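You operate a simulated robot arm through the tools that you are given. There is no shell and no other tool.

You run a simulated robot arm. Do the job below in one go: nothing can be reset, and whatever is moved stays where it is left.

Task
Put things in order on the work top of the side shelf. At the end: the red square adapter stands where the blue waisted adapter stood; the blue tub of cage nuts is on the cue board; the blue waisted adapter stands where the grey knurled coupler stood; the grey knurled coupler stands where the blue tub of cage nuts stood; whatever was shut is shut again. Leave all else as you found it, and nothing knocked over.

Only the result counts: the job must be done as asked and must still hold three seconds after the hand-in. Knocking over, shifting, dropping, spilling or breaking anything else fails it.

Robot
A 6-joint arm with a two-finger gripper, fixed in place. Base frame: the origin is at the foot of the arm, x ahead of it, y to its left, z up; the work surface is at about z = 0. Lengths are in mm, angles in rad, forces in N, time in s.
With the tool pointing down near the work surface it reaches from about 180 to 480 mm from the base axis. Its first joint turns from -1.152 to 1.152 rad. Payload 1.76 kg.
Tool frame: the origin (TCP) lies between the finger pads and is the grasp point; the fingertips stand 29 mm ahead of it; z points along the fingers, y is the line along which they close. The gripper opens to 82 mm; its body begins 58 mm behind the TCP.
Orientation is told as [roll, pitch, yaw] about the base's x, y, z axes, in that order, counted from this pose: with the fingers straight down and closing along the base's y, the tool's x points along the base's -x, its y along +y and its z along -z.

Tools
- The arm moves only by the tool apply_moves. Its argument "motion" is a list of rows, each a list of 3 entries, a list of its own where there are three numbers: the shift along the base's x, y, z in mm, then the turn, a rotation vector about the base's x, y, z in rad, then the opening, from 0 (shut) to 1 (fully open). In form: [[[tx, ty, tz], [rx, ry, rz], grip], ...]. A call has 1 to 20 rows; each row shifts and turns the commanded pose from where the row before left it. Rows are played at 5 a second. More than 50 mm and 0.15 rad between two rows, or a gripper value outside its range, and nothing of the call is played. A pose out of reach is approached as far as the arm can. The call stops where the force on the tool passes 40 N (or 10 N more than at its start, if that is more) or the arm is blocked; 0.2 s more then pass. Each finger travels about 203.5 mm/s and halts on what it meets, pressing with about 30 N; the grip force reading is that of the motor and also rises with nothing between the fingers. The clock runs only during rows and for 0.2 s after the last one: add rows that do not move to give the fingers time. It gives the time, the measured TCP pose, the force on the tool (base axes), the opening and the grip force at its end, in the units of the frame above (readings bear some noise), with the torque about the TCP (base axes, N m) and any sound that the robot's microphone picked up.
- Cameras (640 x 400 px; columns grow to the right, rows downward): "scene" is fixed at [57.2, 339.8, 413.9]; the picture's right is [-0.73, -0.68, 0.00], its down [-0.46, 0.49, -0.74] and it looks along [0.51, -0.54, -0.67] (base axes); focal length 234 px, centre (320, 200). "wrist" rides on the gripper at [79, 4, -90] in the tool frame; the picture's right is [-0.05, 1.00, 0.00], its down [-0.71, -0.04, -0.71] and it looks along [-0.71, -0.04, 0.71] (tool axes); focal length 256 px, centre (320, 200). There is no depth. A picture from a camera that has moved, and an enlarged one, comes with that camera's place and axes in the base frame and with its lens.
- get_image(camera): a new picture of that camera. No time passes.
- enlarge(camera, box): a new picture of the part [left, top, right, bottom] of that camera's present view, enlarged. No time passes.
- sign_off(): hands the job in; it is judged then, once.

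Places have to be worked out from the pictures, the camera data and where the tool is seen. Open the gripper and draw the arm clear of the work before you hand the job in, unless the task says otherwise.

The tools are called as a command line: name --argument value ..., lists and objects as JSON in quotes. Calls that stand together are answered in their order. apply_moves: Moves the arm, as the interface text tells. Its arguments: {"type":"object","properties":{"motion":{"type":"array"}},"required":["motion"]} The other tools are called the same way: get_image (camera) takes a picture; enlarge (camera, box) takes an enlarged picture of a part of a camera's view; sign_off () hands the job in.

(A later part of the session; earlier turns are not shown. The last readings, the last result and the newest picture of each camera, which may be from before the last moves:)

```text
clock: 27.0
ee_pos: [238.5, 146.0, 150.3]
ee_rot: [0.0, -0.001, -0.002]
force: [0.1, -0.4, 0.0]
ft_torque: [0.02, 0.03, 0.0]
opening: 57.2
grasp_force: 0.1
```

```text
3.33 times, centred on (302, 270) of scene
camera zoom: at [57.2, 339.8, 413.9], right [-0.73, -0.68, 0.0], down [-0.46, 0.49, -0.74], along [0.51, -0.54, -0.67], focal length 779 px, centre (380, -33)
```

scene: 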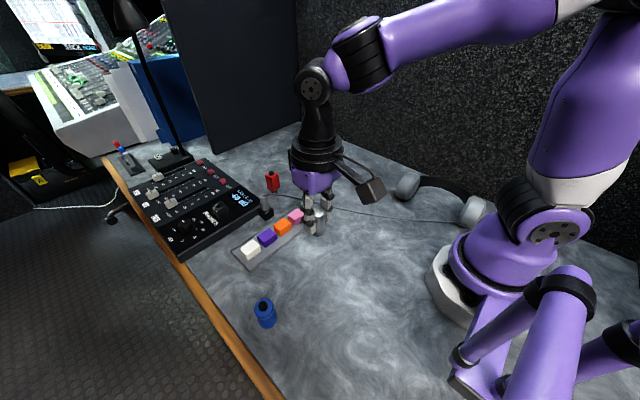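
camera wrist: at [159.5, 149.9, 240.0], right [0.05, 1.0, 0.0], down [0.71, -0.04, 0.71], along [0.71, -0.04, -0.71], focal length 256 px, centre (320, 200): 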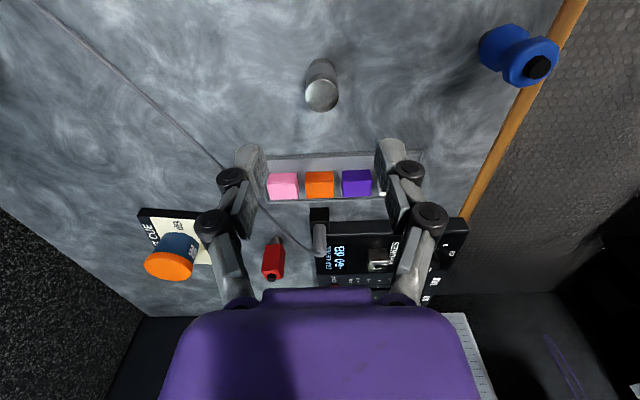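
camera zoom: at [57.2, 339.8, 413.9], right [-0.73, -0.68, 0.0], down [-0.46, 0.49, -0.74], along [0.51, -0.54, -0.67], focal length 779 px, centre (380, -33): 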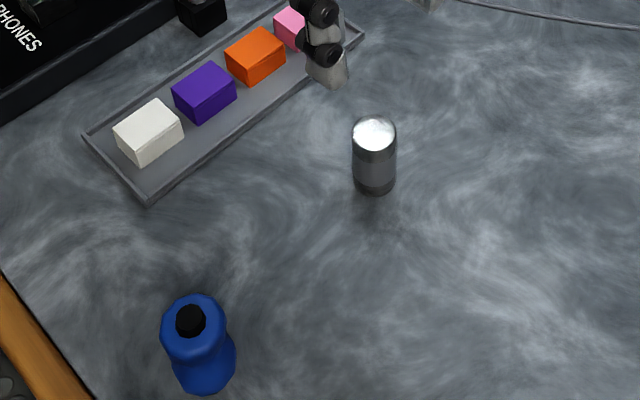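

The coupler stands upright at the tub's old spot. Now I move above the blue adapter at about (228,286) for a look.

apply_moves --motion '[[[-3, 35, 5], [0, 0, 0], 0.8], [[-3, 35, 5], [0, 0, 0], 0.8], [[-3, 35, 5], [0, 0, 0], 0.8], [[-3, 34, 5], [0, 0, 0], 0.8], [[0, 0, 0], [0, 0, 0], 0.8]]'

get_image --camera "wrist"

get_image --camera "scene"

enlarge --camera "wrist" --box '[256, 40, 384, 120]'

```text
clock: 28.2
ee_pos: [227.4, 286.0, 169.6]
ee_rot: [0.0, 0.0, 0.001]
force: [-0.3, -0.2, -0.5]
ft_torque: [0.01, 0.03, -0.01]
opening: 65.5
grasp_force: 0.1
```

```text
taken
camera wrist: at [148.9, 291.1, 259.7], right [0.05, 1.0, 0.0], down [0.71, -0.04, 0.71], along [0.71, -0.04, -0.71], focal length 256 px, centre (320, 200)
```

wrist: 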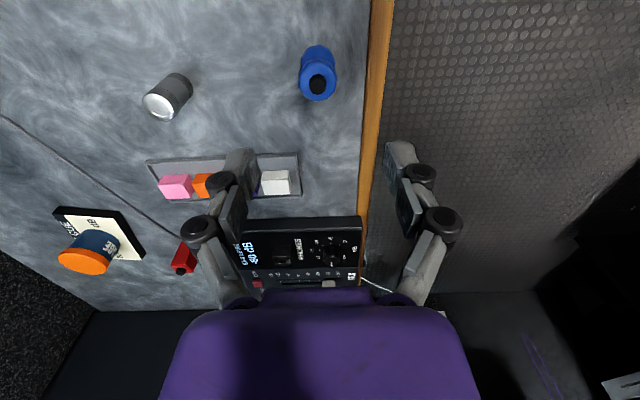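

```text
taken
```

scene: 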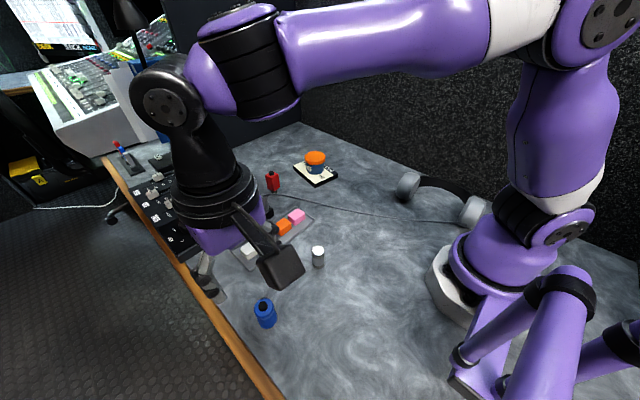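

```text
5.00 times, centred on (320, 80) of wrist
camera zoom: at [148.9, 291.1, 259.7], right [0.05, 1.0, 0.0], down [0.71, -0.04, 0.71], along [0.71, -0.04, -0.71], focal length 1280 px, centre (320, 800)
```

zoom: 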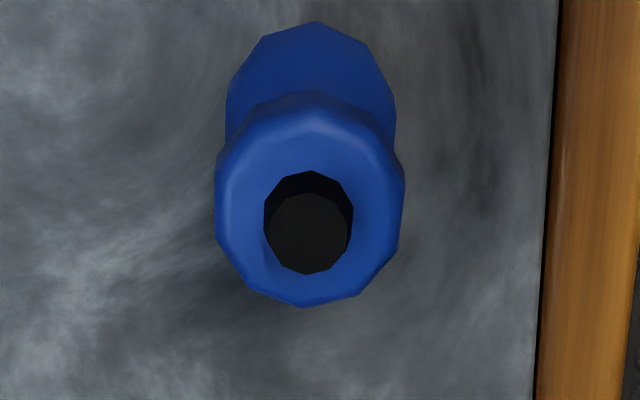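

The blue adapter is a spool about 31 mm wide and 44 mm tall with a pin, centred at roughly (227.5,286). I descend around it.

apply_moves --motion '[[[-0.5, 0, -40], [0, 0, 0], 0.8], [[0, 0, -35], [0, 0, 0], 0.8], [[0, 0, -25], [0, 0, 0], 0.8], [[0, 0, -15], [0, 0, 0], 0.8], [[0, 0, -8], [0, 0, 0], 0.8], [[0, 0, 0], [0, 0, 0], 0.8]]'

get_image --camera "wrist"

enlarge --camera "wrist" --box '[220, 100, 420, 225]'

```text
clock: 29.6
ee_pos: [227.3, 286.8, 47.9]
ee_rot: [0.0, 0.001, 0.0]
force: [-0.4, 0.5, -1.4]
ft_torque: [0.01, -0.01, -0.02]
opening: 65.7
grasp_force: 0.0
```

```text
taken
camera wrist: at [147.8, 291.3, 136.8], right [0.05, 1.0, 0.0], down [0.71, -0.04, 0.71], along [0.71, -0.04, -0.71], focal length 256 px, centre (320, 200)
```

wrist: 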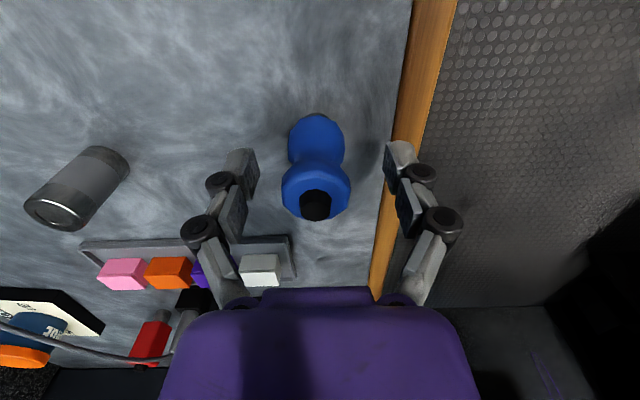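

```text
3.20 times, centred on (320, 162) of wrist
camera zoom: at [147.8, 291.3, 136.8], right [0.05, 1.0, 0.0], down [0.71, -0.04, 0.71], along [0.71, -0.04, -0.71], focal length 819 px, centre (320, 320)
```

zoom: 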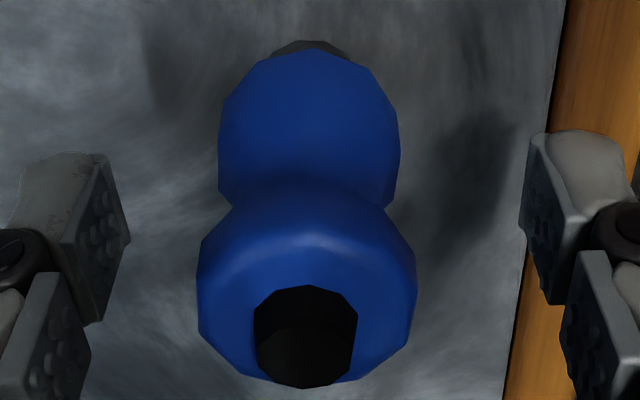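

The adapter's centre is at about (227.5,285), standing on a narrower dark foot. I shift 1.7 mm to -y, go 3 mm lower and close.

apply_moves --motion '[[[0, -1.7, -3], [0, 0, 0], 0.8], [[0, 0, 0], [0, 0, 0], 0.6], [[0, 0, 0], [0, 0, 0], 0.4], [[0, 0, 0], [0, 0, 0], 0.2], [[0, 0, 0], [0, 0, 0], 0.2]]'

enlarge --camera "wrist" --box '[220, 100, 420, 225]'

enlarge --camera "scene" --box '[200, 230, 328, 340]'

```text
clock: 30.8
ee_pos: [227.8, 284.0, 44.3]
ee_rot: [-0.001, 0.001, 0.001]
force: [0.1, 0.1, 0.0]
ft_torque: [0.0, -0.02, -0.01]
opening: 28.6
grasp_force: 29.7
```

```text
3.20 times, centred on (320, 162) of wrist
camera zoom: at [148.0, 289.5, 133.9], right [0.05, 1.0, 0.0], down [0.71, -0.04, 0.71], along [0.71, -0.04, -0.71], focal length 819 px, centre (320, 320)
```

zoom: 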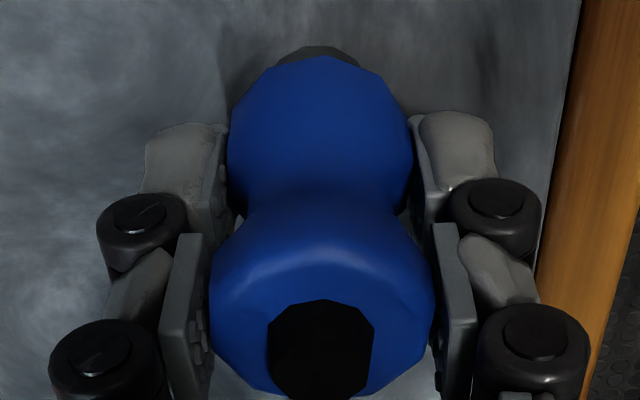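

```text
3.64 times, centred on (264, 285) of scene
camera zoom: at [57.2, 339.8, 413.9], right [-0.73, -0.68, 0.0], down [-0.46, 0.49, -0.74], along [0.51, -0.54, -0.67], focal length 849 px, centre (524, -109)
```

zoom: 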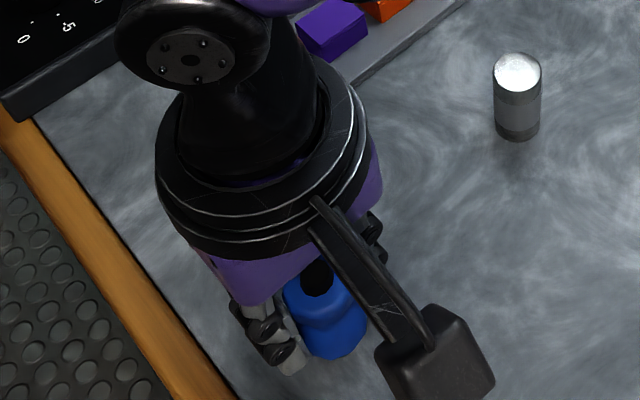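

Grip holds at 28.6 mm. I lift the blue adapter and carry it across toward the coupler's former place at (323.5,-95).

apply_moves --motion '[[[0, 0, 5], [0, 0, 0], 0.2], [[0, 0, 25], [0, 0, 0], 0.2], [[0, 0, 40], [0, 0, 0], 0.2], [[0, 0, 35], [0, 0, 0], 0.2], [[10.6, -42.1, 0], [0, 0, 0], 0.2], [[10.6, -42.1, 0], [0, 0, 0], 0.2], [[10.6, -42.1, 0], [0, 0, 0], 0.2], [[10.6, -42.1, 0], [0, 0, 0], 0.2], [[10.6, -42.1, 0], [0, 0, 0], 0.2], [[10.6, -42.1, 0], [0, 0, 0], 0.2], [[10.6, -42.1, 0], [0, 0, 0], 0.2], [[10.6, -42.1, 0], [0, 0, 0], 0.2], [[10.7, -42.2, 0], [0, 0, 0], 0.2], [[0, 0, 0], [0, 0, 0], 0.2]]'

get_image --camera "wrist"

get_image --camera "scene"

```text
clock: 33.8
ee_pos: [324.1, -94.1, 148.5]
ee_rot: [0.002, -0.001, 0.001]
force: [0.5, 1.0, -0.3]
ft_torque: [0.0, 0.02, -0.04]
opening: 28.5
grasp_force: 29.5
```

```text
taken
camera wrist: at [244.1, -89.9, 238.8], right [0.05, 1.0, 0.0], down [0.71, -0.04, 0.71], along [0.71, -0.04, -0.71], focal length 256 px, centre (320, 200)
```

wrist: 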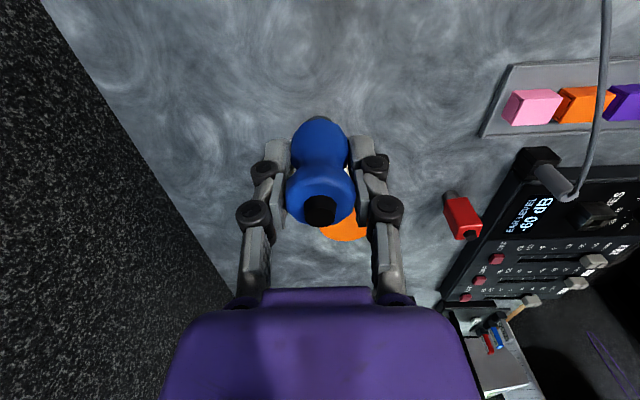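

```text
taken
```

scene: 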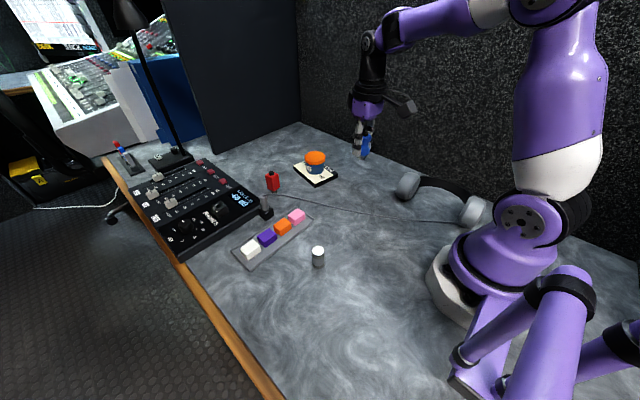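

The blue adapter hangs upright above the coupler's old spot. I lower it to just above the surface.

apply_moves --motion '[[[-0.6, -0.5, -35], [0, 0, 0], 0.2], [[0, 0, -30], [0, 0, 0], 0.2], [[0, 0, -20], [0, 0, 0], 0.2], [[0, 0, -12], [0, 0, 0], 0.2], [[0, 0, -4], [0, 0, 0], 0.2], [[0, 0, -2], [0, 0, 0], 0.2], [[0, 0, 0], [0, 0, 0], 0.2]]'

enlarge --camera "scene" --box '[315, 130, 411, 210]'

```text
clock: 35.4
ee_pos: [322.7, -95.6, 45.7]
ee_rot: [-0.001, 0.001, 0.001]
force: [1.3, -0.4, 1.1]
ft_torque: [0.0, -0.01, 0.0]
opening: 28.8
grasp_force: 29.9
```

```text
5.00 times, centred on (363, 170) of scene
camera zoom: at [57.2, 339.8, 413.9], right [-0.73, -0.68, 0.0], down [-0.46, 0.49, -0.74], along [0.51, -0.54, -0.67], focal length 1168 px, centre (105, 350)
```

zoom: 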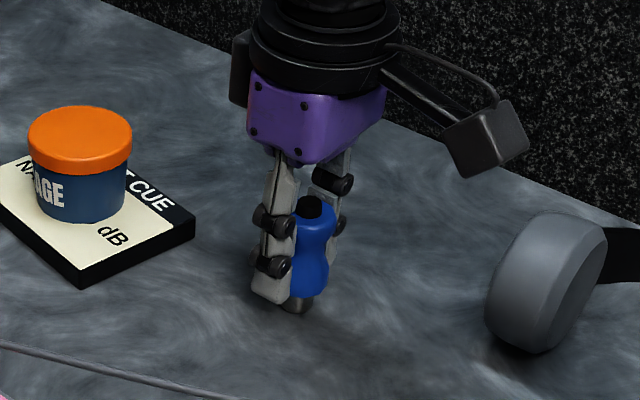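

The foot is nearly at the table. I lower in sub-millimetre steps to contact.

apply_moves --motion '[[[0, 0, -0.8], [0, 0, 0], 0.2], [[0, 0, -0.7], [0, 0, 0], 0.2], [[0, 0, 0], [0, 0, 0], 0.2]]'

```text
clock: 36.2
ee_pos: [322.1, -95.9, 44.5]
ee_rot: [0.0, -0.002, -0.001]
force: [0.3, -0.1, -0.7]
ft_torque: [-0.01, -0.02, -0.04]
opening: 28.8
grasp_force: 30.1
```

apply_moves --motion '[[[0, 0, -0.8], [0, 0, 0], 0.2], [[0, 0, 0], [0, 0, 0], 0.2]]'

```text
clock: 36.8
ee_pos: [323.3, -94.9, 43.3]
ee_rot: [0.001, 0.0, -0.002]
force: [-5.0, 0.6, 14.6]
ft_torque: [0.04, 0.24, 0.0]
opening: 28.6
grasp_force: 30.6
```

Contact at about 15 N. I ease up slightly, open slowly and rise.

apply_moves --motion '[[[0, 0, 0.4], [0, 0, 0], 0.2], [[0, 0, 0], [0, 0, 0], 0.42], [[0, 0, 0], [0, 0, 0], 0.65], [[0, 0, 0], [0, 0, 0], 0.75], [[0, 0, 25], [0, 0, 0], 0.75], [[0, 0, 40], [0, 0, 0], 0.75], [[0, 0, 40], [0, 0, 0], 0.75], [[0, 0, 0], [0, 0, 0], 0.75]]'

get_image --camera "wrist"

enlarge --camera "scene" --box '[265, 130, 425, 230]'

```text
clock: 38.6
ee_pos: [323.9, -93.3, 151.9]
ee_rot: [-0.001, 0.0, -0.001]
force: [0.1, -0.1, 0.5]
ft_torque: [-0.01, 0.03, 0.01]
opening: 61.8
grasp_force: 0.0
```

```text
taken
camera wrist: at [244.4, -89.4, 240.6], right [0.05, 1.0, 0.0], down [0.71, -0.04, 0.71], along [0.71, -0.04, -0.71], focal length 256 px, centre (320, 200)
```

wrist: 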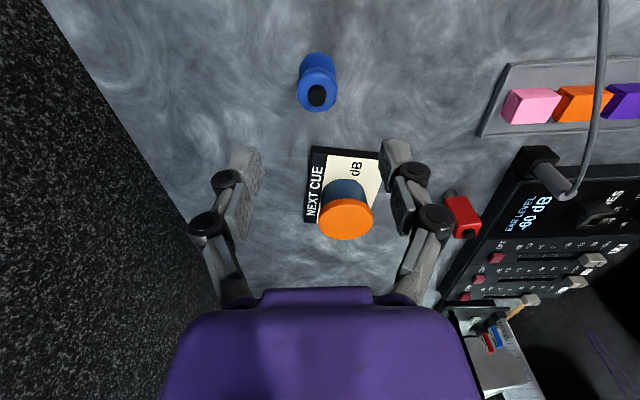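

```text
4.00 times, centred on (345, 180) of scene
camera zoom: at [57.2, 339.8, 413.9], right [-0.73, -0.68, 0.0], down [-0.46, 0.49, -0.74], along [0.51, -0.54, -0.67], focal length 934 px, centre (220, 280)
```

zoom: 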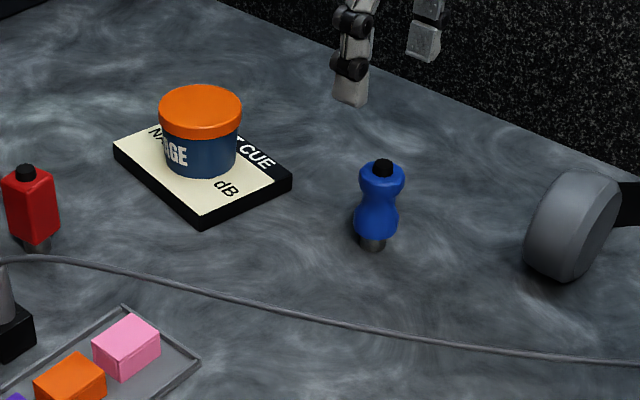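

The blue adapter stands upright. I compare its position with the coupler's earlier view using the same zoom box.

enlarge --camera "scene" --box '[325, 165, 389, 205]'

enlarge --camera "wrist" --box '[256, 40, 384, 120]'

```text
10.00 times, centred on (357, 185) of scene
camera zoom: at [57.2, 339.8, 413.9], right [-0.73, -0.68, 0.0], down [-0.46, 0.49, -0.74], along [0.51, -0.54, -0.67], focal length 2336 px, centre (-50, 350)
```

zoom: 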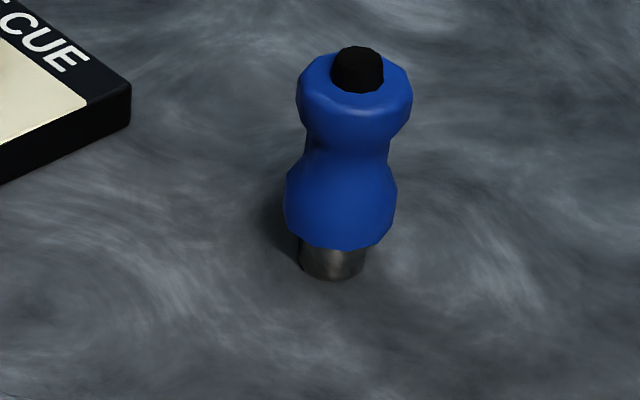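

```text
5.00 times, centred on (320, 80) of wrist
camera zoom: at [244.4, -89.4, 240.6], right [0.05, 1.0, 0.0], down [0.71, -0.04, 0.71], along [0.71, -0.04, -0.71], focal length 1280 px, centre (320, 800)
```

zoom: 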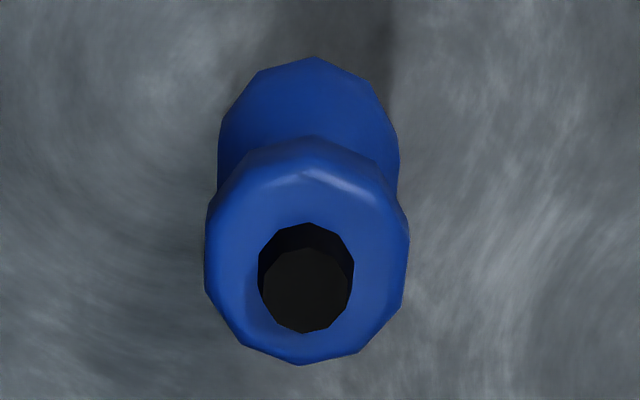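

Comparing the views, the blue adapter stands about 4 mm short in x of where the coupler stood (it was held 4 mm off-centre, so its own original place was about (224.3,285)). I'll regrip it centred and shift it by +4 mm.

apply_moves --motion '[[[-4, 0.3, -35], [0, 0, 0], 0.75], [[0, 0, -35], [0, 0, 0], 0.75], [[0, 0, -20], [0, 0, 0], 0.75], [[0, 0, -15], [0, 0, 0], 0.75], [[0, 0, 0], [0, 0, 0], 0.75]]'

enlarge --camera "wrist" --box '[220, 100, 420, 225]'

```text
clock: 39.8
ee_pos: [318.2, -96.1, 43.4]
ee_rot: [-0.001, -0.001, 0.001]
force: [0.4, 0.2, 0.4]
ft_torque: [0.01, 0.0, 0.0]
opening: 61.7
grasp_force: 0.0
```

```text
3.20 times, centred on (320, 162) of wrist
camera zoom: at [239.5, -90.9, 132.6], right [0.05, 1.0, 0.0], down [0.71, -0.04, 0.71], along [0.71, -0.04, -0.71], focal length 819 px, centre (320, 320)
```

zoom: 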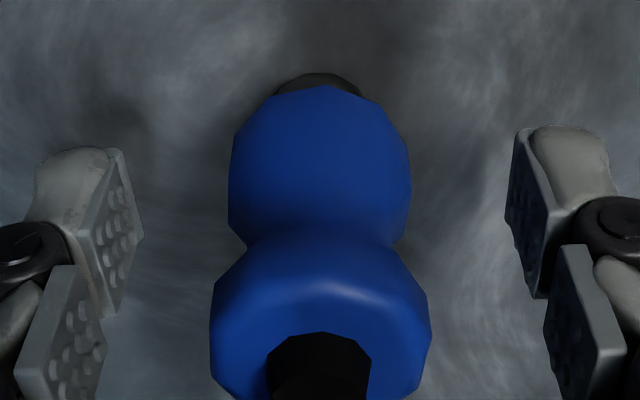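

The blue stands at about (319.9,-95) by the wrist camera; the coupler stood at about (322.7,-95). I close, lift 3 mm, shift 3.3 mm in +x, and lower again.

apply_moves --motion '[[[0, 0, 0], [0, 0, 0], 0.55], [[0, 0, 0], [0, 0, 0], 0.38], [[0, 0, 0], [0, 0, 0], 0.2], [[0, 0, 0], [0, 0, 0], 0.2], [[0, 0, 3], [0, 0, 0], 0.2], [[0, 0, 1], [0, 0, 0], 0.2], [[3.3, 0.2, 0], [0, 0, 0], 0.2], [[0, 0, -2], [0, 0, 0], 0.2], [[0, 0, -1.2], [0, 0, 0], 0.2], [[0, 0, 0], [0, 0, 0], 0.2]]'

```text
clock: 42.0
ee_pos: [323.9, -94.3, 44.3]
ee_rot: [0.0, -0.001, 0.0]
force: [0.2, 0.6, -0.3]
ft_torque: [0.02, -0.02, -0.02]
opening: 28.4
grasp_force: 30.1
```

Not yet in contact; I lower by a further 0.8 mm steps.

apply_moves --motion '[[[0, 0, -0.8], [0, 0, 0], 0.2], [[0, 0, 0], [0, 0, 0], 0.2]]'

```text
clock: 42.6
ee_pos: [322.3, -95.9, 44.3]
ee_rot: [-0.001, 0.0, 0.0]
force: [0.1, 0.5, 2.6]
ft_torque: [-0.03, 0.01, 0.03]
opening: 28.8
grasp_force: 30.1
```

Contact is just starting (2.6 N). I lower 0.3 mm more, open and rise.

apply_moves --motion '[[[0, 0, -0.3], [0, 0, 0], 0.2], [[0, 0, 0], [0, 0, 0], 0.42], [[0, 0, 0], [0, 0, 0], 0.65], [[0, 0, 0], [0, 0, 0], 0.75], [[0, 0, 25], [0, 0, 0], 0.75], [[0, 0, 40], [0, 0, 0], 0.75], [[0, 0, 40], [0, 0, 0], 0.75], [[0, 0, 0], [0, 0, 0], 0.75]]'

enlarge --camera "scene" --box '[325, 165, 389, 205]'

enlarge --camera "scene" --box '[290, 225, 354, 265]'

get_image --camera "wrist"

```text
clock: 44.4
ee_pos: [324.6, -94.0, 148.9]
ee_rot: [0.0, -0.001, -0.001]
force: [-0.1, 0.5, -0.1]
ft_torque: [-0.02, 0.02, 0.0]
opening: 61.5
grasp_force: 0.1
```

```text
10.00 times, centred on (357, 185) of scene
camera zoom: at [57.2, 339.8, 413.9], right [-0.73, -0.68, 0.0], down [-0.46, 0.49, -0.74], along [0.51, -0.54, -0.67], focal length 2336 px, centre (-50, 350)
```

zoom: 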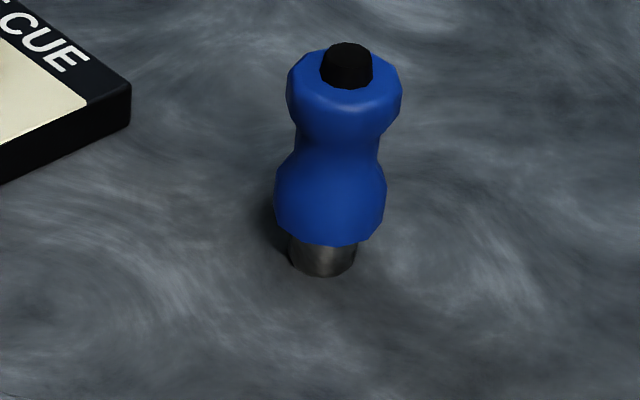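

```text
10.00 times, centred on (322, 245) of scene
camera zoom: at [57.2, 339.8, 413.9], right [-0.73, -0.68, 0.0], down [-0.46, 0.49, -0.74], along [0.51, -0.54, -0.67], focal length 2336 px, centre (300, -250)
```

zoom: 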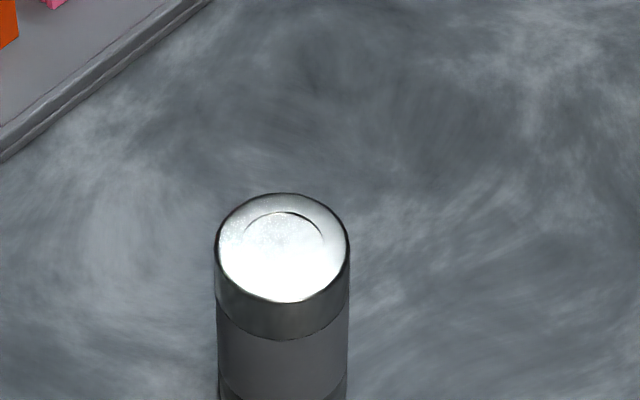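

```text
taken
camera wrist: at [243.6, -88.2, 238.5], right [0.05, 1.0, 0.0], down [0.71, -0.04, 0.71], along [0.71, -0.04, -0.71], focal length 256 px, centre (320, 200)
```

wrist: 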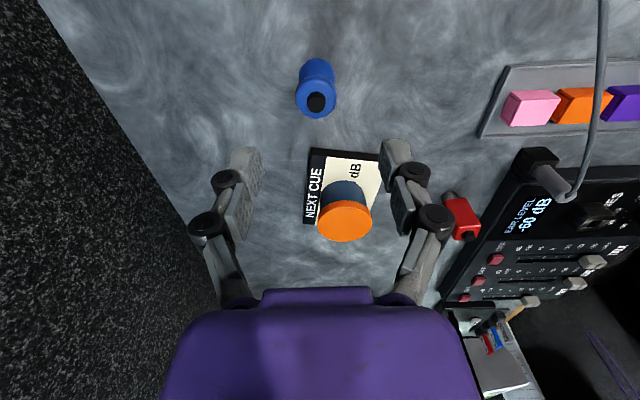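

Blue is now within ~1.5 mm of the coupler's old spot, and the coupler matches the tub's old centre. Next I move toward the red adapter and look at it from (400,60).

apply_moves --motion '[[[19, 38.5, 5], [0, 0, 0], 0.6], [[19, 38.5, 5], [0, 0, 0], 0.6], [[19, 38.5, 5], [0, 0, 0], 0.6], [[19, 38.5, 5], [0, 0, 0], 0.6], [[0, 0, 0], [0, 0, 0], 0.6]]'

get_image --camera "wrist"

enlarge --camera "wrist" --box '[256, 110, 416, 210]'

enlarge --camera "scene" --box '[240, 160, 304, 200]'

```text
clock: 45.6
ee_pos: [398.8, 58.5, 169.9]
ee_rot: [-0.001, 0.0, -0.004]
force: [-0.2, 0.1, -0.7]
ft_torque: [0.0, -0.01, 0.01]
opening: 49.3
grasp_force: 0.1
```

```text
taken
camera wrist: at [318.6, 64.6, 260.2], right [0.05, 1.0, 0.0], down [0.71, -0.04, 0.71], along [0.71, -0.04, -0.71], focal length 256 px, centre (320, 200)
```

wrist: 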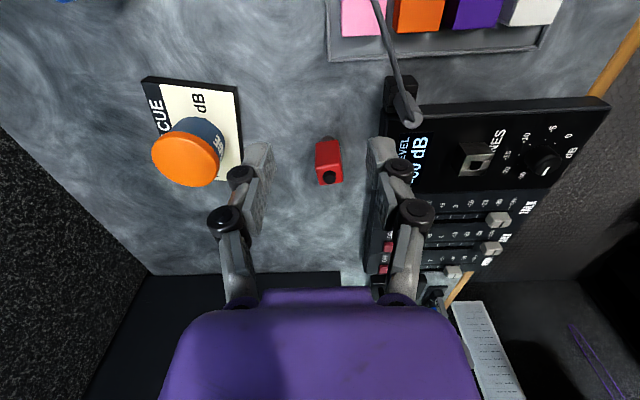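

```text
4.00 times, centred on (336, 160) of wrist
camera zoom: at [318.6, 64.6, 260.2], right [0.05, 1.0, 0.0], down [0.71, -0.04, 0.71], along [0.71, -0.04, -0.71], focal length 1024 px, centre (256, 360)
```

zoom: 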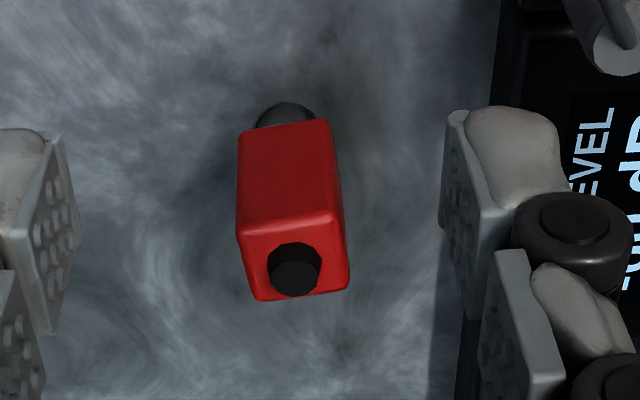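

```text
10.00 times, centred on (272, 180) of scene
camera zoom: at [57.2, 339.8, 413.9], right [-0.73, -0.68, 0.0], down [-0.46, 0.49, -0.74], along [0.51, -0.54, -0.67], focal length 2336 px, centre (800, 400)
```

zoom: 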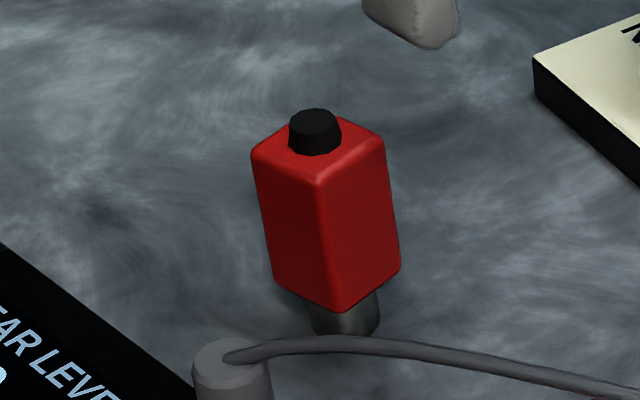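

The red adapter, a ~25 mm square body on an ~18 mm round foot, stands at about (486,64.5), turned about 0.13 rad. I turn the tool to match and move out to (470,62) at a safe height to check reach.

apply_moves --motion '[[[24, 1.2, -10], [0, 0, 0.065], 0.6], [[24, 1.2, -10], [0, 0, 0.065], 0.6], [[24, 1.2, -10], [0, 0, 0], 0.6], [[0, 0, 0], [0, 0, 0], 0.6]]'

get_image --camera "wrist"

get_image --camera "scene"

```text
clock: 46.6
ee_pos: [461.3, 62.4, 142.6]
ee_rot: [0.0, 0.002, 0.129]
force: [0.1, 0.1, 0.4]
ft_torque: [-0.04, 0.0, -0.01]
opening: 49.0
grasp_force: 0.1
out of reach, approached as far as the arm can: row 3
```

```text
taken
camera wrist: at [381.2, 56.3, 232.5], right [-0.08, 1.0, 0.0], down [0.71, 0.05, 0.71], along [0.7, 0.05, -0.71], focal length 256 px, centre (320, 200)
```

wrist: 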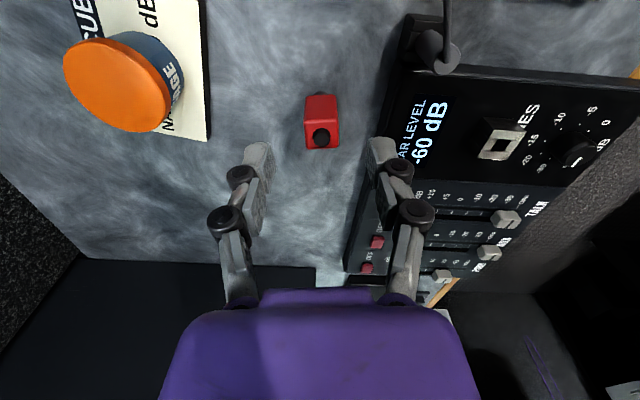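

```text
taken
```

scene: 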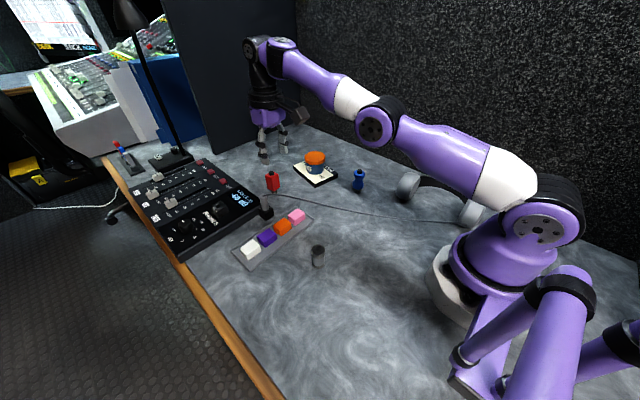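

Vertical reach ends near 465 mm at this height, so I need to tilt the fingers outward by about 0.2 rad to reach the red adapter. I back off a little and apply the tilt, then read the pose.

apply_moves --motion '[[[-15, -2, 0], [0.013, -0.099, 0], 0.6], [[-5, 0, 0], [0.013, -0.099, 0], 0.6], [[0, 0, 0], [0, 0, 0], 0.6]]'

get_image --camera "wrist"

```text
clock: 47.4
ee_pos: [440.6, 59.6, 142.1]
ee_rot: [-0.001, -0.203, 0.129]
force: [-0.4, 0.3, 0.5]
ft_torque: [0.03, 0.0, -0.02]
opening: 49.2
grasp_force: 0.0
out of reach, approached as far as the arm can: row 1
```

```text
taken
camera wrist: at [345.4, 51.9, 214.4], right [-0.08, 1.0, 0.01], down [0.55, 0.03, 0.83], along [0.83, 0.07, -0.55], focal length 256 px, centre (320, 200)
```

wrist: 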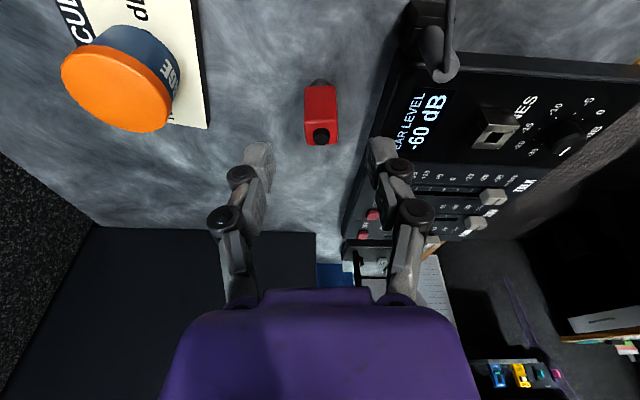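

The tilt is in place (pitch -0.203). I enlarge the wrist view of the red adapter to fix its position.

enlarge --camera "wrist" --box '[272, 70, 372, 155]'

```text
4.71 times, centred on (322, 112) of wrist
camera zoom: at [345.4, 51.9, 214.4], right [-0.08, 1.0, 0.01], down [0.55, 0.03, 0.83], along [0.83, 0.07, -0.55], focal length 1205 px, centre (311, 612)
```

zoom: 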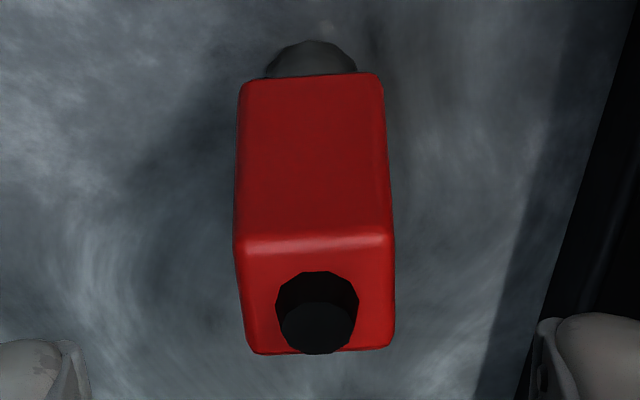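

The red adapter is at about (485,66) and squared up with the tool (yaw ~0.13). I advance and descend diagonally with the box between the open fingers, stopping midway.

apply_moves --motion '[[[8, 1.1, -20], [0, 0, 0], 0.6], [[8, 1.1, -20], [0, 0, 0], 0.6], [[4, 0.5, -10], [0, 0, 0], 0.6], [[0, 0, 0], [0, 0, 0], 0.6]]'

get_image --camera "wrist"

enlarge --camera "scene" --box '[225, 110, 337, 200]'

```text
clock: 48.4
ee_pos: [461.8, 60.9, 91.6]
ee_rot: [0.0, -0.201, 0.13]
force: [0.4, 0.8, 0.2]
ft_torque: [-0.01, 0.0, 0.02]
opening: 49.3
grasp_force: 0.0
```

```text
taken
camera wrist: at [365.9, 54.1, 164.3], right [-0.08, 1.0, 0.01], down [0.55, 0.03, 0.83], along [0.83, 0.07, -0.55], focal length 256 px, centre (320, 200)
```

wrist: 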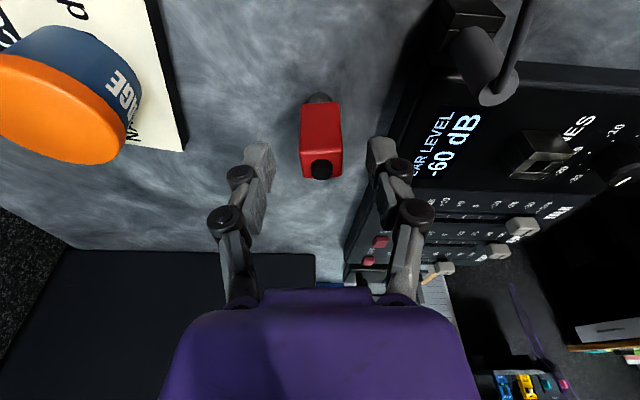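

```text
4.44 times, centred on (281, 155) of scene
camera zoom: at [57.2, 339.8, 413.9], right [-0.73, -0.68, 0.0], down [-0.46, 0.49, -0.74], along [0.51, -0.54, -0.67], focal length 1038 px, centre (493, 400)
```

zoom: 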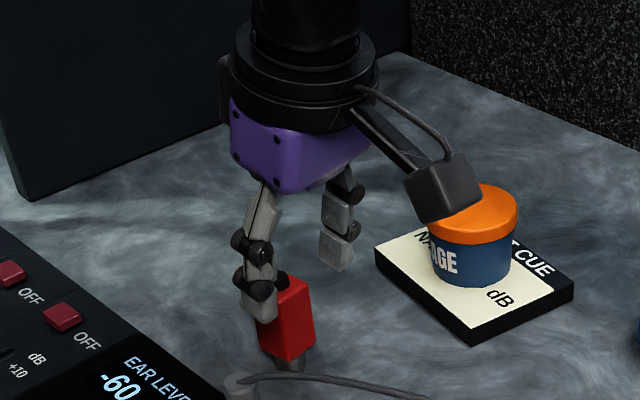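

The red box is centred between the fingers at about (484.5,64.5). I continue forward and down around it.

apply_moves --motion '[[[9, 1.2, -16], [0, 0, 0], 0.6], [[8, 1, -13], [0, 0, 0], 0.6], [[4, 0.5, -8], [0, 0, 0], 0.6], [[2, 0.3, -5], [0, 0, 0], 0.6], [[0, 0, 0], [0, 0, 0], 0.6]]'

get_image --camera "wrist"

enlarge --camera "scene" --box '[225, 120, 337, 210]'

```text
clock: 49.6
ee_pos: [484.6, 65.3, 49.9]
ee_rot: [-0.001, -0.202, 0.13]
force: [-1.0, -0.7, 0.2]
ft_torque: [-0.02, -0.01, 0.0]
opening: 49.3
grasp_force: 0.0
```

```text
taken
camera wrist: at [388.8, 57.6, 121.4], right [-0.08, 1.0, 0.01], down [0.55, 0.03, 0.83], along [0.83, 0.07, -0.55], focal length 256 px, centre (320, 200)
```

wrist: 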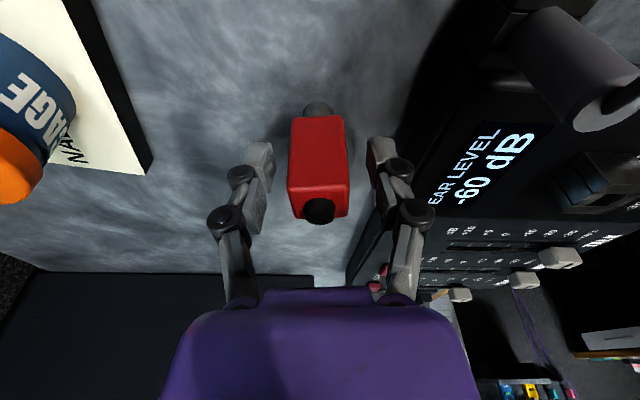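

```text
4.44 times, centred on (281, 165) of scene
camera zoom: at [57.2, 339.8, 413.9], right [-0.73, -0.68, 0.0], down [-0.46, 0.49, -0.74], along [0.51, -0.54, -0.67], focal length 1038 px, centre (493, 356)
```

zoom: 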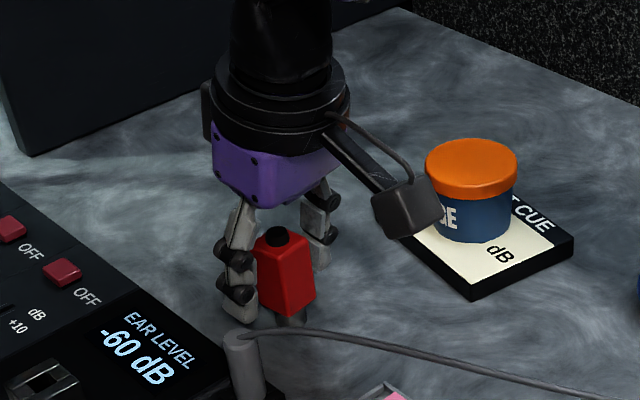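

The box is between the pads, centred with the TCP at (484.7,65.3). I go 3 mm lower and close.

apply_moves --motion '[[[0, 0, -3], [0, 0, 0], 0.6], [[0, 0, 0], [0, 0, 0], 0.45], [[0, 0, 0], [0, 0, 0], 0.3], [[0, 0, 0], [0, 0, 0], 0.15], [[0, 0, 0], [0, 0, 0], 0.15]]'

enlarge --camera "wrist" --box '[220, 80, 420, 245]'

enlarge --camera "scene" --box '[225, 120, 337, 210]'

```text
clock: 50.8
ee_pos: [483.3, 65.2, 45.2]
ee_rot: [-0.001, -0.201, 0.129]
force: [0.4, 0.0, 2.1]
ft_torque: [0.02, -0.02, 0.01]
opening: 24.7
grasp_force: 30.2
```

```text
2.42 times, centred on (320, 162) of wrist
camera zoom: at [388.0, 57.5, 118.3], right [-0.08, 1.0, 0.01], down [0.55, 0.03, 0.83], along [0.83, 0.07, -0.55], focal length 621 px, centre (320, 291)
```

zoom: 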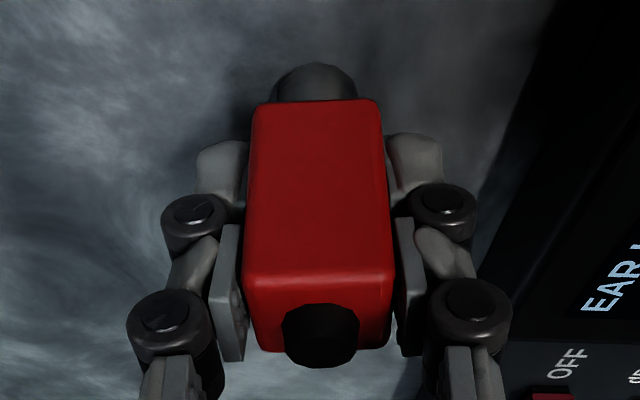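

```text
4.44 times, centred on (281, 165) of scene
camera zoom: at [57.2, 339.8, 413.9], right [-0.73, -0.68, 0.0], down [-0.46, 0.49, -0.74], along [0.51, -0.54, -0.67], focal length 1038 px, centre (493, 356)
```

zoom: 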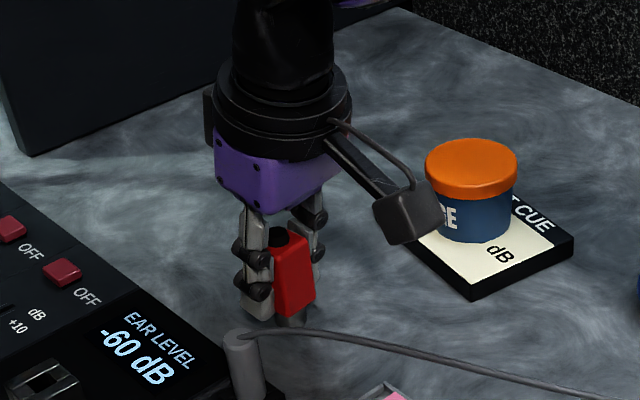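

Red is held at 24.7 mm with the tool tilted 0.2 rad. I lift it straight first, then rise while drawing back over the empty table.

apply_moves --motion '[[[0, 0, 4], [0, 0, 0], 0.15], [[0, 0, 16], [0, 0, 0], 0.15], [[-5, 0, 25], [0, 0, 0], 0.15], [[-20, 0, 25], [0, 0, 0], 0.15], [[-30, 0, 25], [0, 0, 0], 0.15], [[-35, 0, 10], [0, 0, 0], 0.15], [[0, 0, 0], [0, 0, 0], 0.15]]'

get_image --camera "wrist"

get_image --camera "scene"

```text
clock: 52.4
ee_pos: [394.2, 66.7, 151.6]
ee_rot: [0.0, -0.202, 0.129]
force: [-0.7, 0.3, -0.8]
ft_torque: [0.0, 0.02, -0.01]
opening: 25.2
grasp_force: 29.9
```

```text
taken
camera wrist: at [298.1, 58.2, 223.9], right [-0.08, 1.0, 0.01], down [0.55, 0.03, 0.83], along [0.83, 0.07, -0.55], focal length 256 px, centre (320, 200)
```

wrist: 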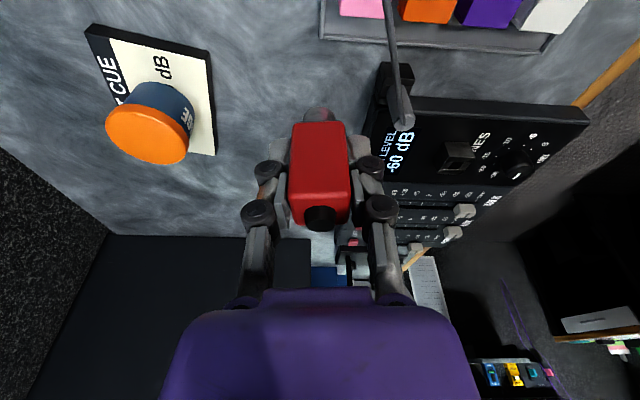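

```text
taken
```

scene: 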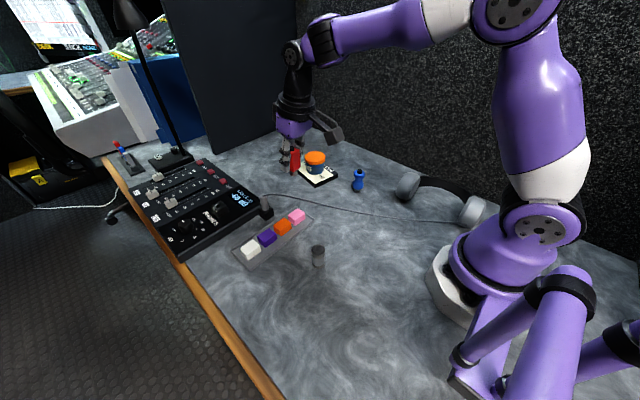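

Red is safely lifted. I carry it to above the blue adapter's original place at about (224,284.5).

apply_moves --motion '[[[-24.3, 31.3, 0], [0, 0, 0], 0.15], [[-24.3, 31.3, 0], [0, 0, 0], 0.15], [[-24.3, 31.3, 0], [0, 0, 0], 0.15], [[-24.3, 31.3, 0], [0, 0, 0], 0.15], [[-24.3, 31.3, 0], [0, 0, 0], 0.15], [[-24.3, 31.3, 0], [0, 0, 0], 0.15], [[-24.3, 31.3, 0], [0, 0, 0], 0.15], [[0, 0, 0], [0, 0, 0], 0.15]]'

get_image --camera "wrist"

get_image --camera "scene"

```text
clock: 54.2
ee_pos: [225.4, 287.7, 150.2]
ee_rot: [0.001, -0.199, 0.126]
force: [-0.3, -0.3, -1.8]
ft_torque: [0.01, 0.0, 0.01]
opening: 24.9
grasp_force: 30.2
```

```text
taken
camera wrist: at [130.0, 280.1, 222.8], right [-0.08, 1.0, 0.01], down [0.55, 0.03, 0.83], along [0.83, 0.07, -0.55], focal length 256 px, centre (320, 200)
```

wrist: 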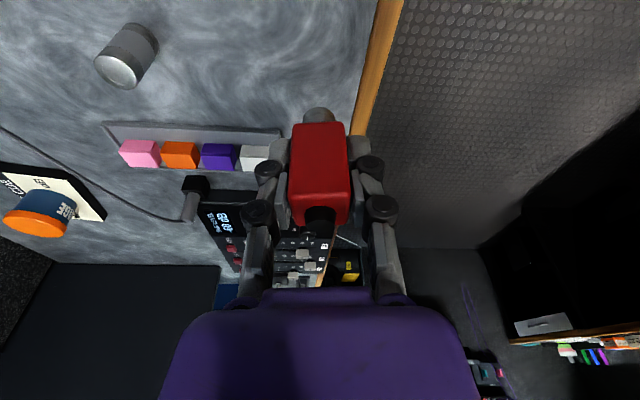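

```text
taken
```

scene: 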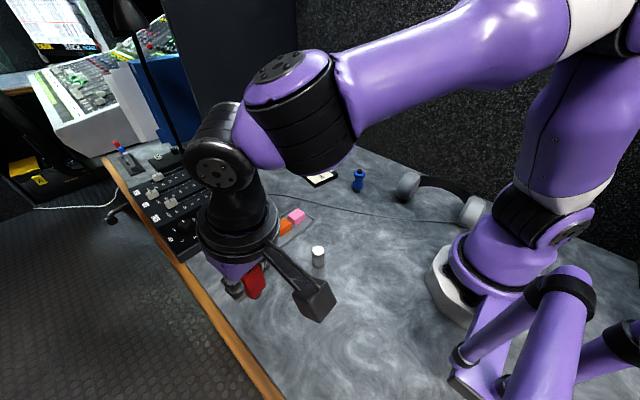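

The red adapter is at about (226,288) now; the target is (224.3,285). I correct by (-1.7,-2.8) and lower to just above the table.

apply_moves --motion '[[[-1.7, -2.8, -30], [0, 0, 0], 0.15], [[0, 0, -30], [0, 0, 0], 0.15], [[0, 0, -20], [0, 0, 0], 0.15], [[0, 0, -14], [0, 0, 0], 0.15], [[0, 0, -5], [0, 0, 0], 0.15], [[0, 0, -2], [0, 0, 0], 0.15], [[0, 0, 0], [0, 0, 0], 0.15]]'

get_image --camera "wrist"

enlarge --camera "scene" --box '[200, 240, 328, 340]'

```text
clock: 55.8
ee_pos: [220.7, 282.3, 50.6]
ee_rot: [-0.001, -0.2, 0.13]
force: [-0.1, 0.7, -0.4]
ft_torque: [0.0, -0.01, -0.02]
opening: 24.9
grasp_force: 30.2
```

```text
taken
camera wrist: at [125.5, 274.8, 122.1], right [-0.08, 1.0, 0.01], down [0.55, 0.03, 0.83], along [0.83, 0.07, -0.55], focal length 256 px, centre (320, 200)
```

wrist: 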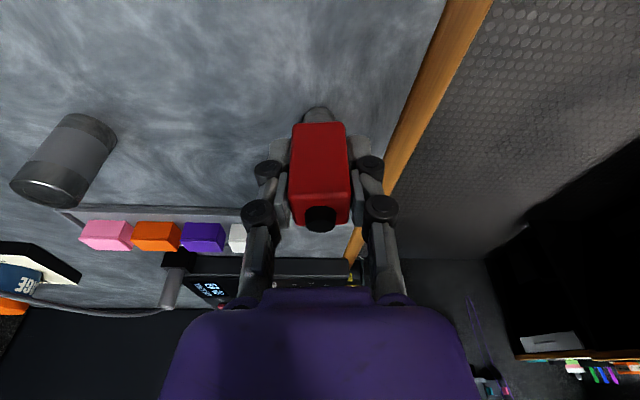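

```text
4.00 times, centred on (264, 290) of scene
camera zoom: at [57.2, 339.8, 413.9], right [-0.73, -0.68, 0.0], down [-0.46, 0.49, -0.74], along [0.51, -0.54, -0.67], focal length 934 px, centre (544, -160)
```

zoom: 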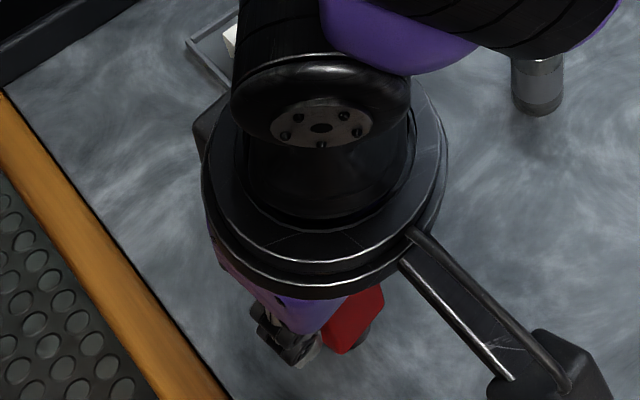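

The readings now put red at about (221.6,283), so the arm had been lagging earlier. I shift by (+2.7,+2) while still 4 mm up and check again.

apply_moves --motion '[[[2.7, 2, 0], [0, 0, 0], 0.15], [[0, 0, 0], [0, 0, 0], 0.15], [[0, 0, 0], [0, 0, 0], 0.15]]'

enlarge --camera "wrist" --box '[220, 80, 420, 245]'

```text
clock: 56.6
ee_pos: [223.7, 284.6, 49.3]
ee_rot: [0.001, -0.2, 0.129]
force: [-0.1, -0.1, -0.1]
ft_torque: [0.02, 0.02, 0.0]
opening: 24.9
grasp_force: 30.0
```

```text
2.42 times, centred on (320, 162) of wrist
camera zoom: at [128.6, 276.6, 122.4], right [-0.08, 1.0, 0.01], down [0.55, 0.03, 0.83], along [0.83, 0.07, -0.55], focal length 621 px, centre (320, 291)
```

zoom: 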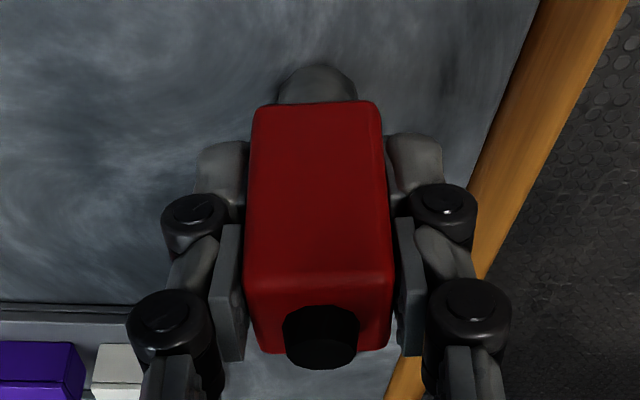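

Red is now at about (224.5,285), roughly 4 mm above the table. I lower to contact.

apply_moves --motion '[[[0, 0, -2], [0, 0, 0], 0.15], [[0, 0, -1], [0, 0, 0], 0.15], [[0, 0, 0], [0, 0, 0], 0.15]]'

```text
clock: 57.4
ee_pos: [224.3, 284.3, 47.2]
ee_rot: [-0.001, -0.2, 0.13]
force: [0.0, -0.3, -0.5]
ft_torque: [-0.03, 0.03, 0.01]
opening: 25.0
grasp_force: 30.4
```

apply_moves --motion '[[[0, 0, -0.8], [0, 0, 0], 0.15], [[0, 0, 0], [0, 0, 0], 0.15]]'

```text
clock: 58.0
ee_pos: [225.1, 283.0, 46.0]
ee_rot: [0.0, -0.201, 0.129]
force: [-0.3, 0.4, -0.1]
ft_torque: [0.0, 0.0, -0.02]
opening: 25.0
grasp_force: 30.4
```

Still no contact, so I take another 0.8 mm step.

apply_moves --motion '[[[0, 0, -0.8], [0, 0, 0], 0.15], [[0, 0, 0], [0, 0, 0], 0.15]]'

```text
clock: 58.6
ee_pos: [223.7, 283.5, 47.1]
ee_rot: [0.003, -0.201, 0.128]
force: [0.8, 0.9, 1.6]
ft_torque: [0.05, -0.04, 0.01]
opening: 24.6
grasp_force: 29.8
```

A slight upward force appears; one more small step to confirm contact.

apply_moves --motion '[[[0, 0, -0.6], [0, 0, 0], 0.15], [[0, 0, 0], [0, 0, 0], 0.15]]'

enlarge --camera "wrist" --box '[220, 80, 420, 245]'

```text
clock: 59.2
ee_pos: [224.2, 285.3, 45.2]
ee_rot: [0.003, -0.202, 0.128]
force: [-3.4, -5.6, 20.5]
ft_torque: [-0.23, 0.16, 0.0]
opening: 24.9
grasp_force: 30.1
```

```text
2.42 times, centred on (320, 162) of wrist
camera zoom: at [128.6, 276.1, 117.9], right [-0.08, 1.0, 0.01], down [0.55, 0.03, 0.83], along [0.83, 0.07, -0.55], focal length 621 px, centre (320, 291)
```

zoom: 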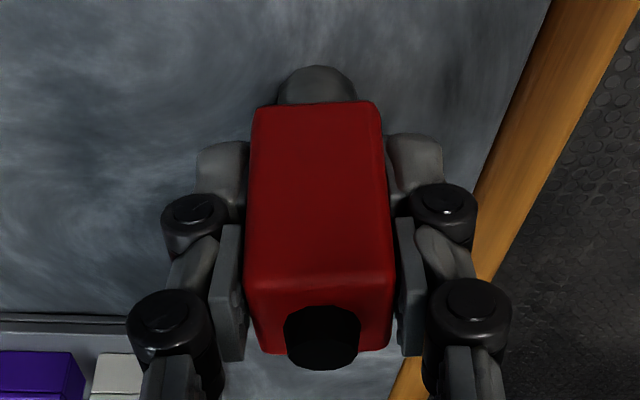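

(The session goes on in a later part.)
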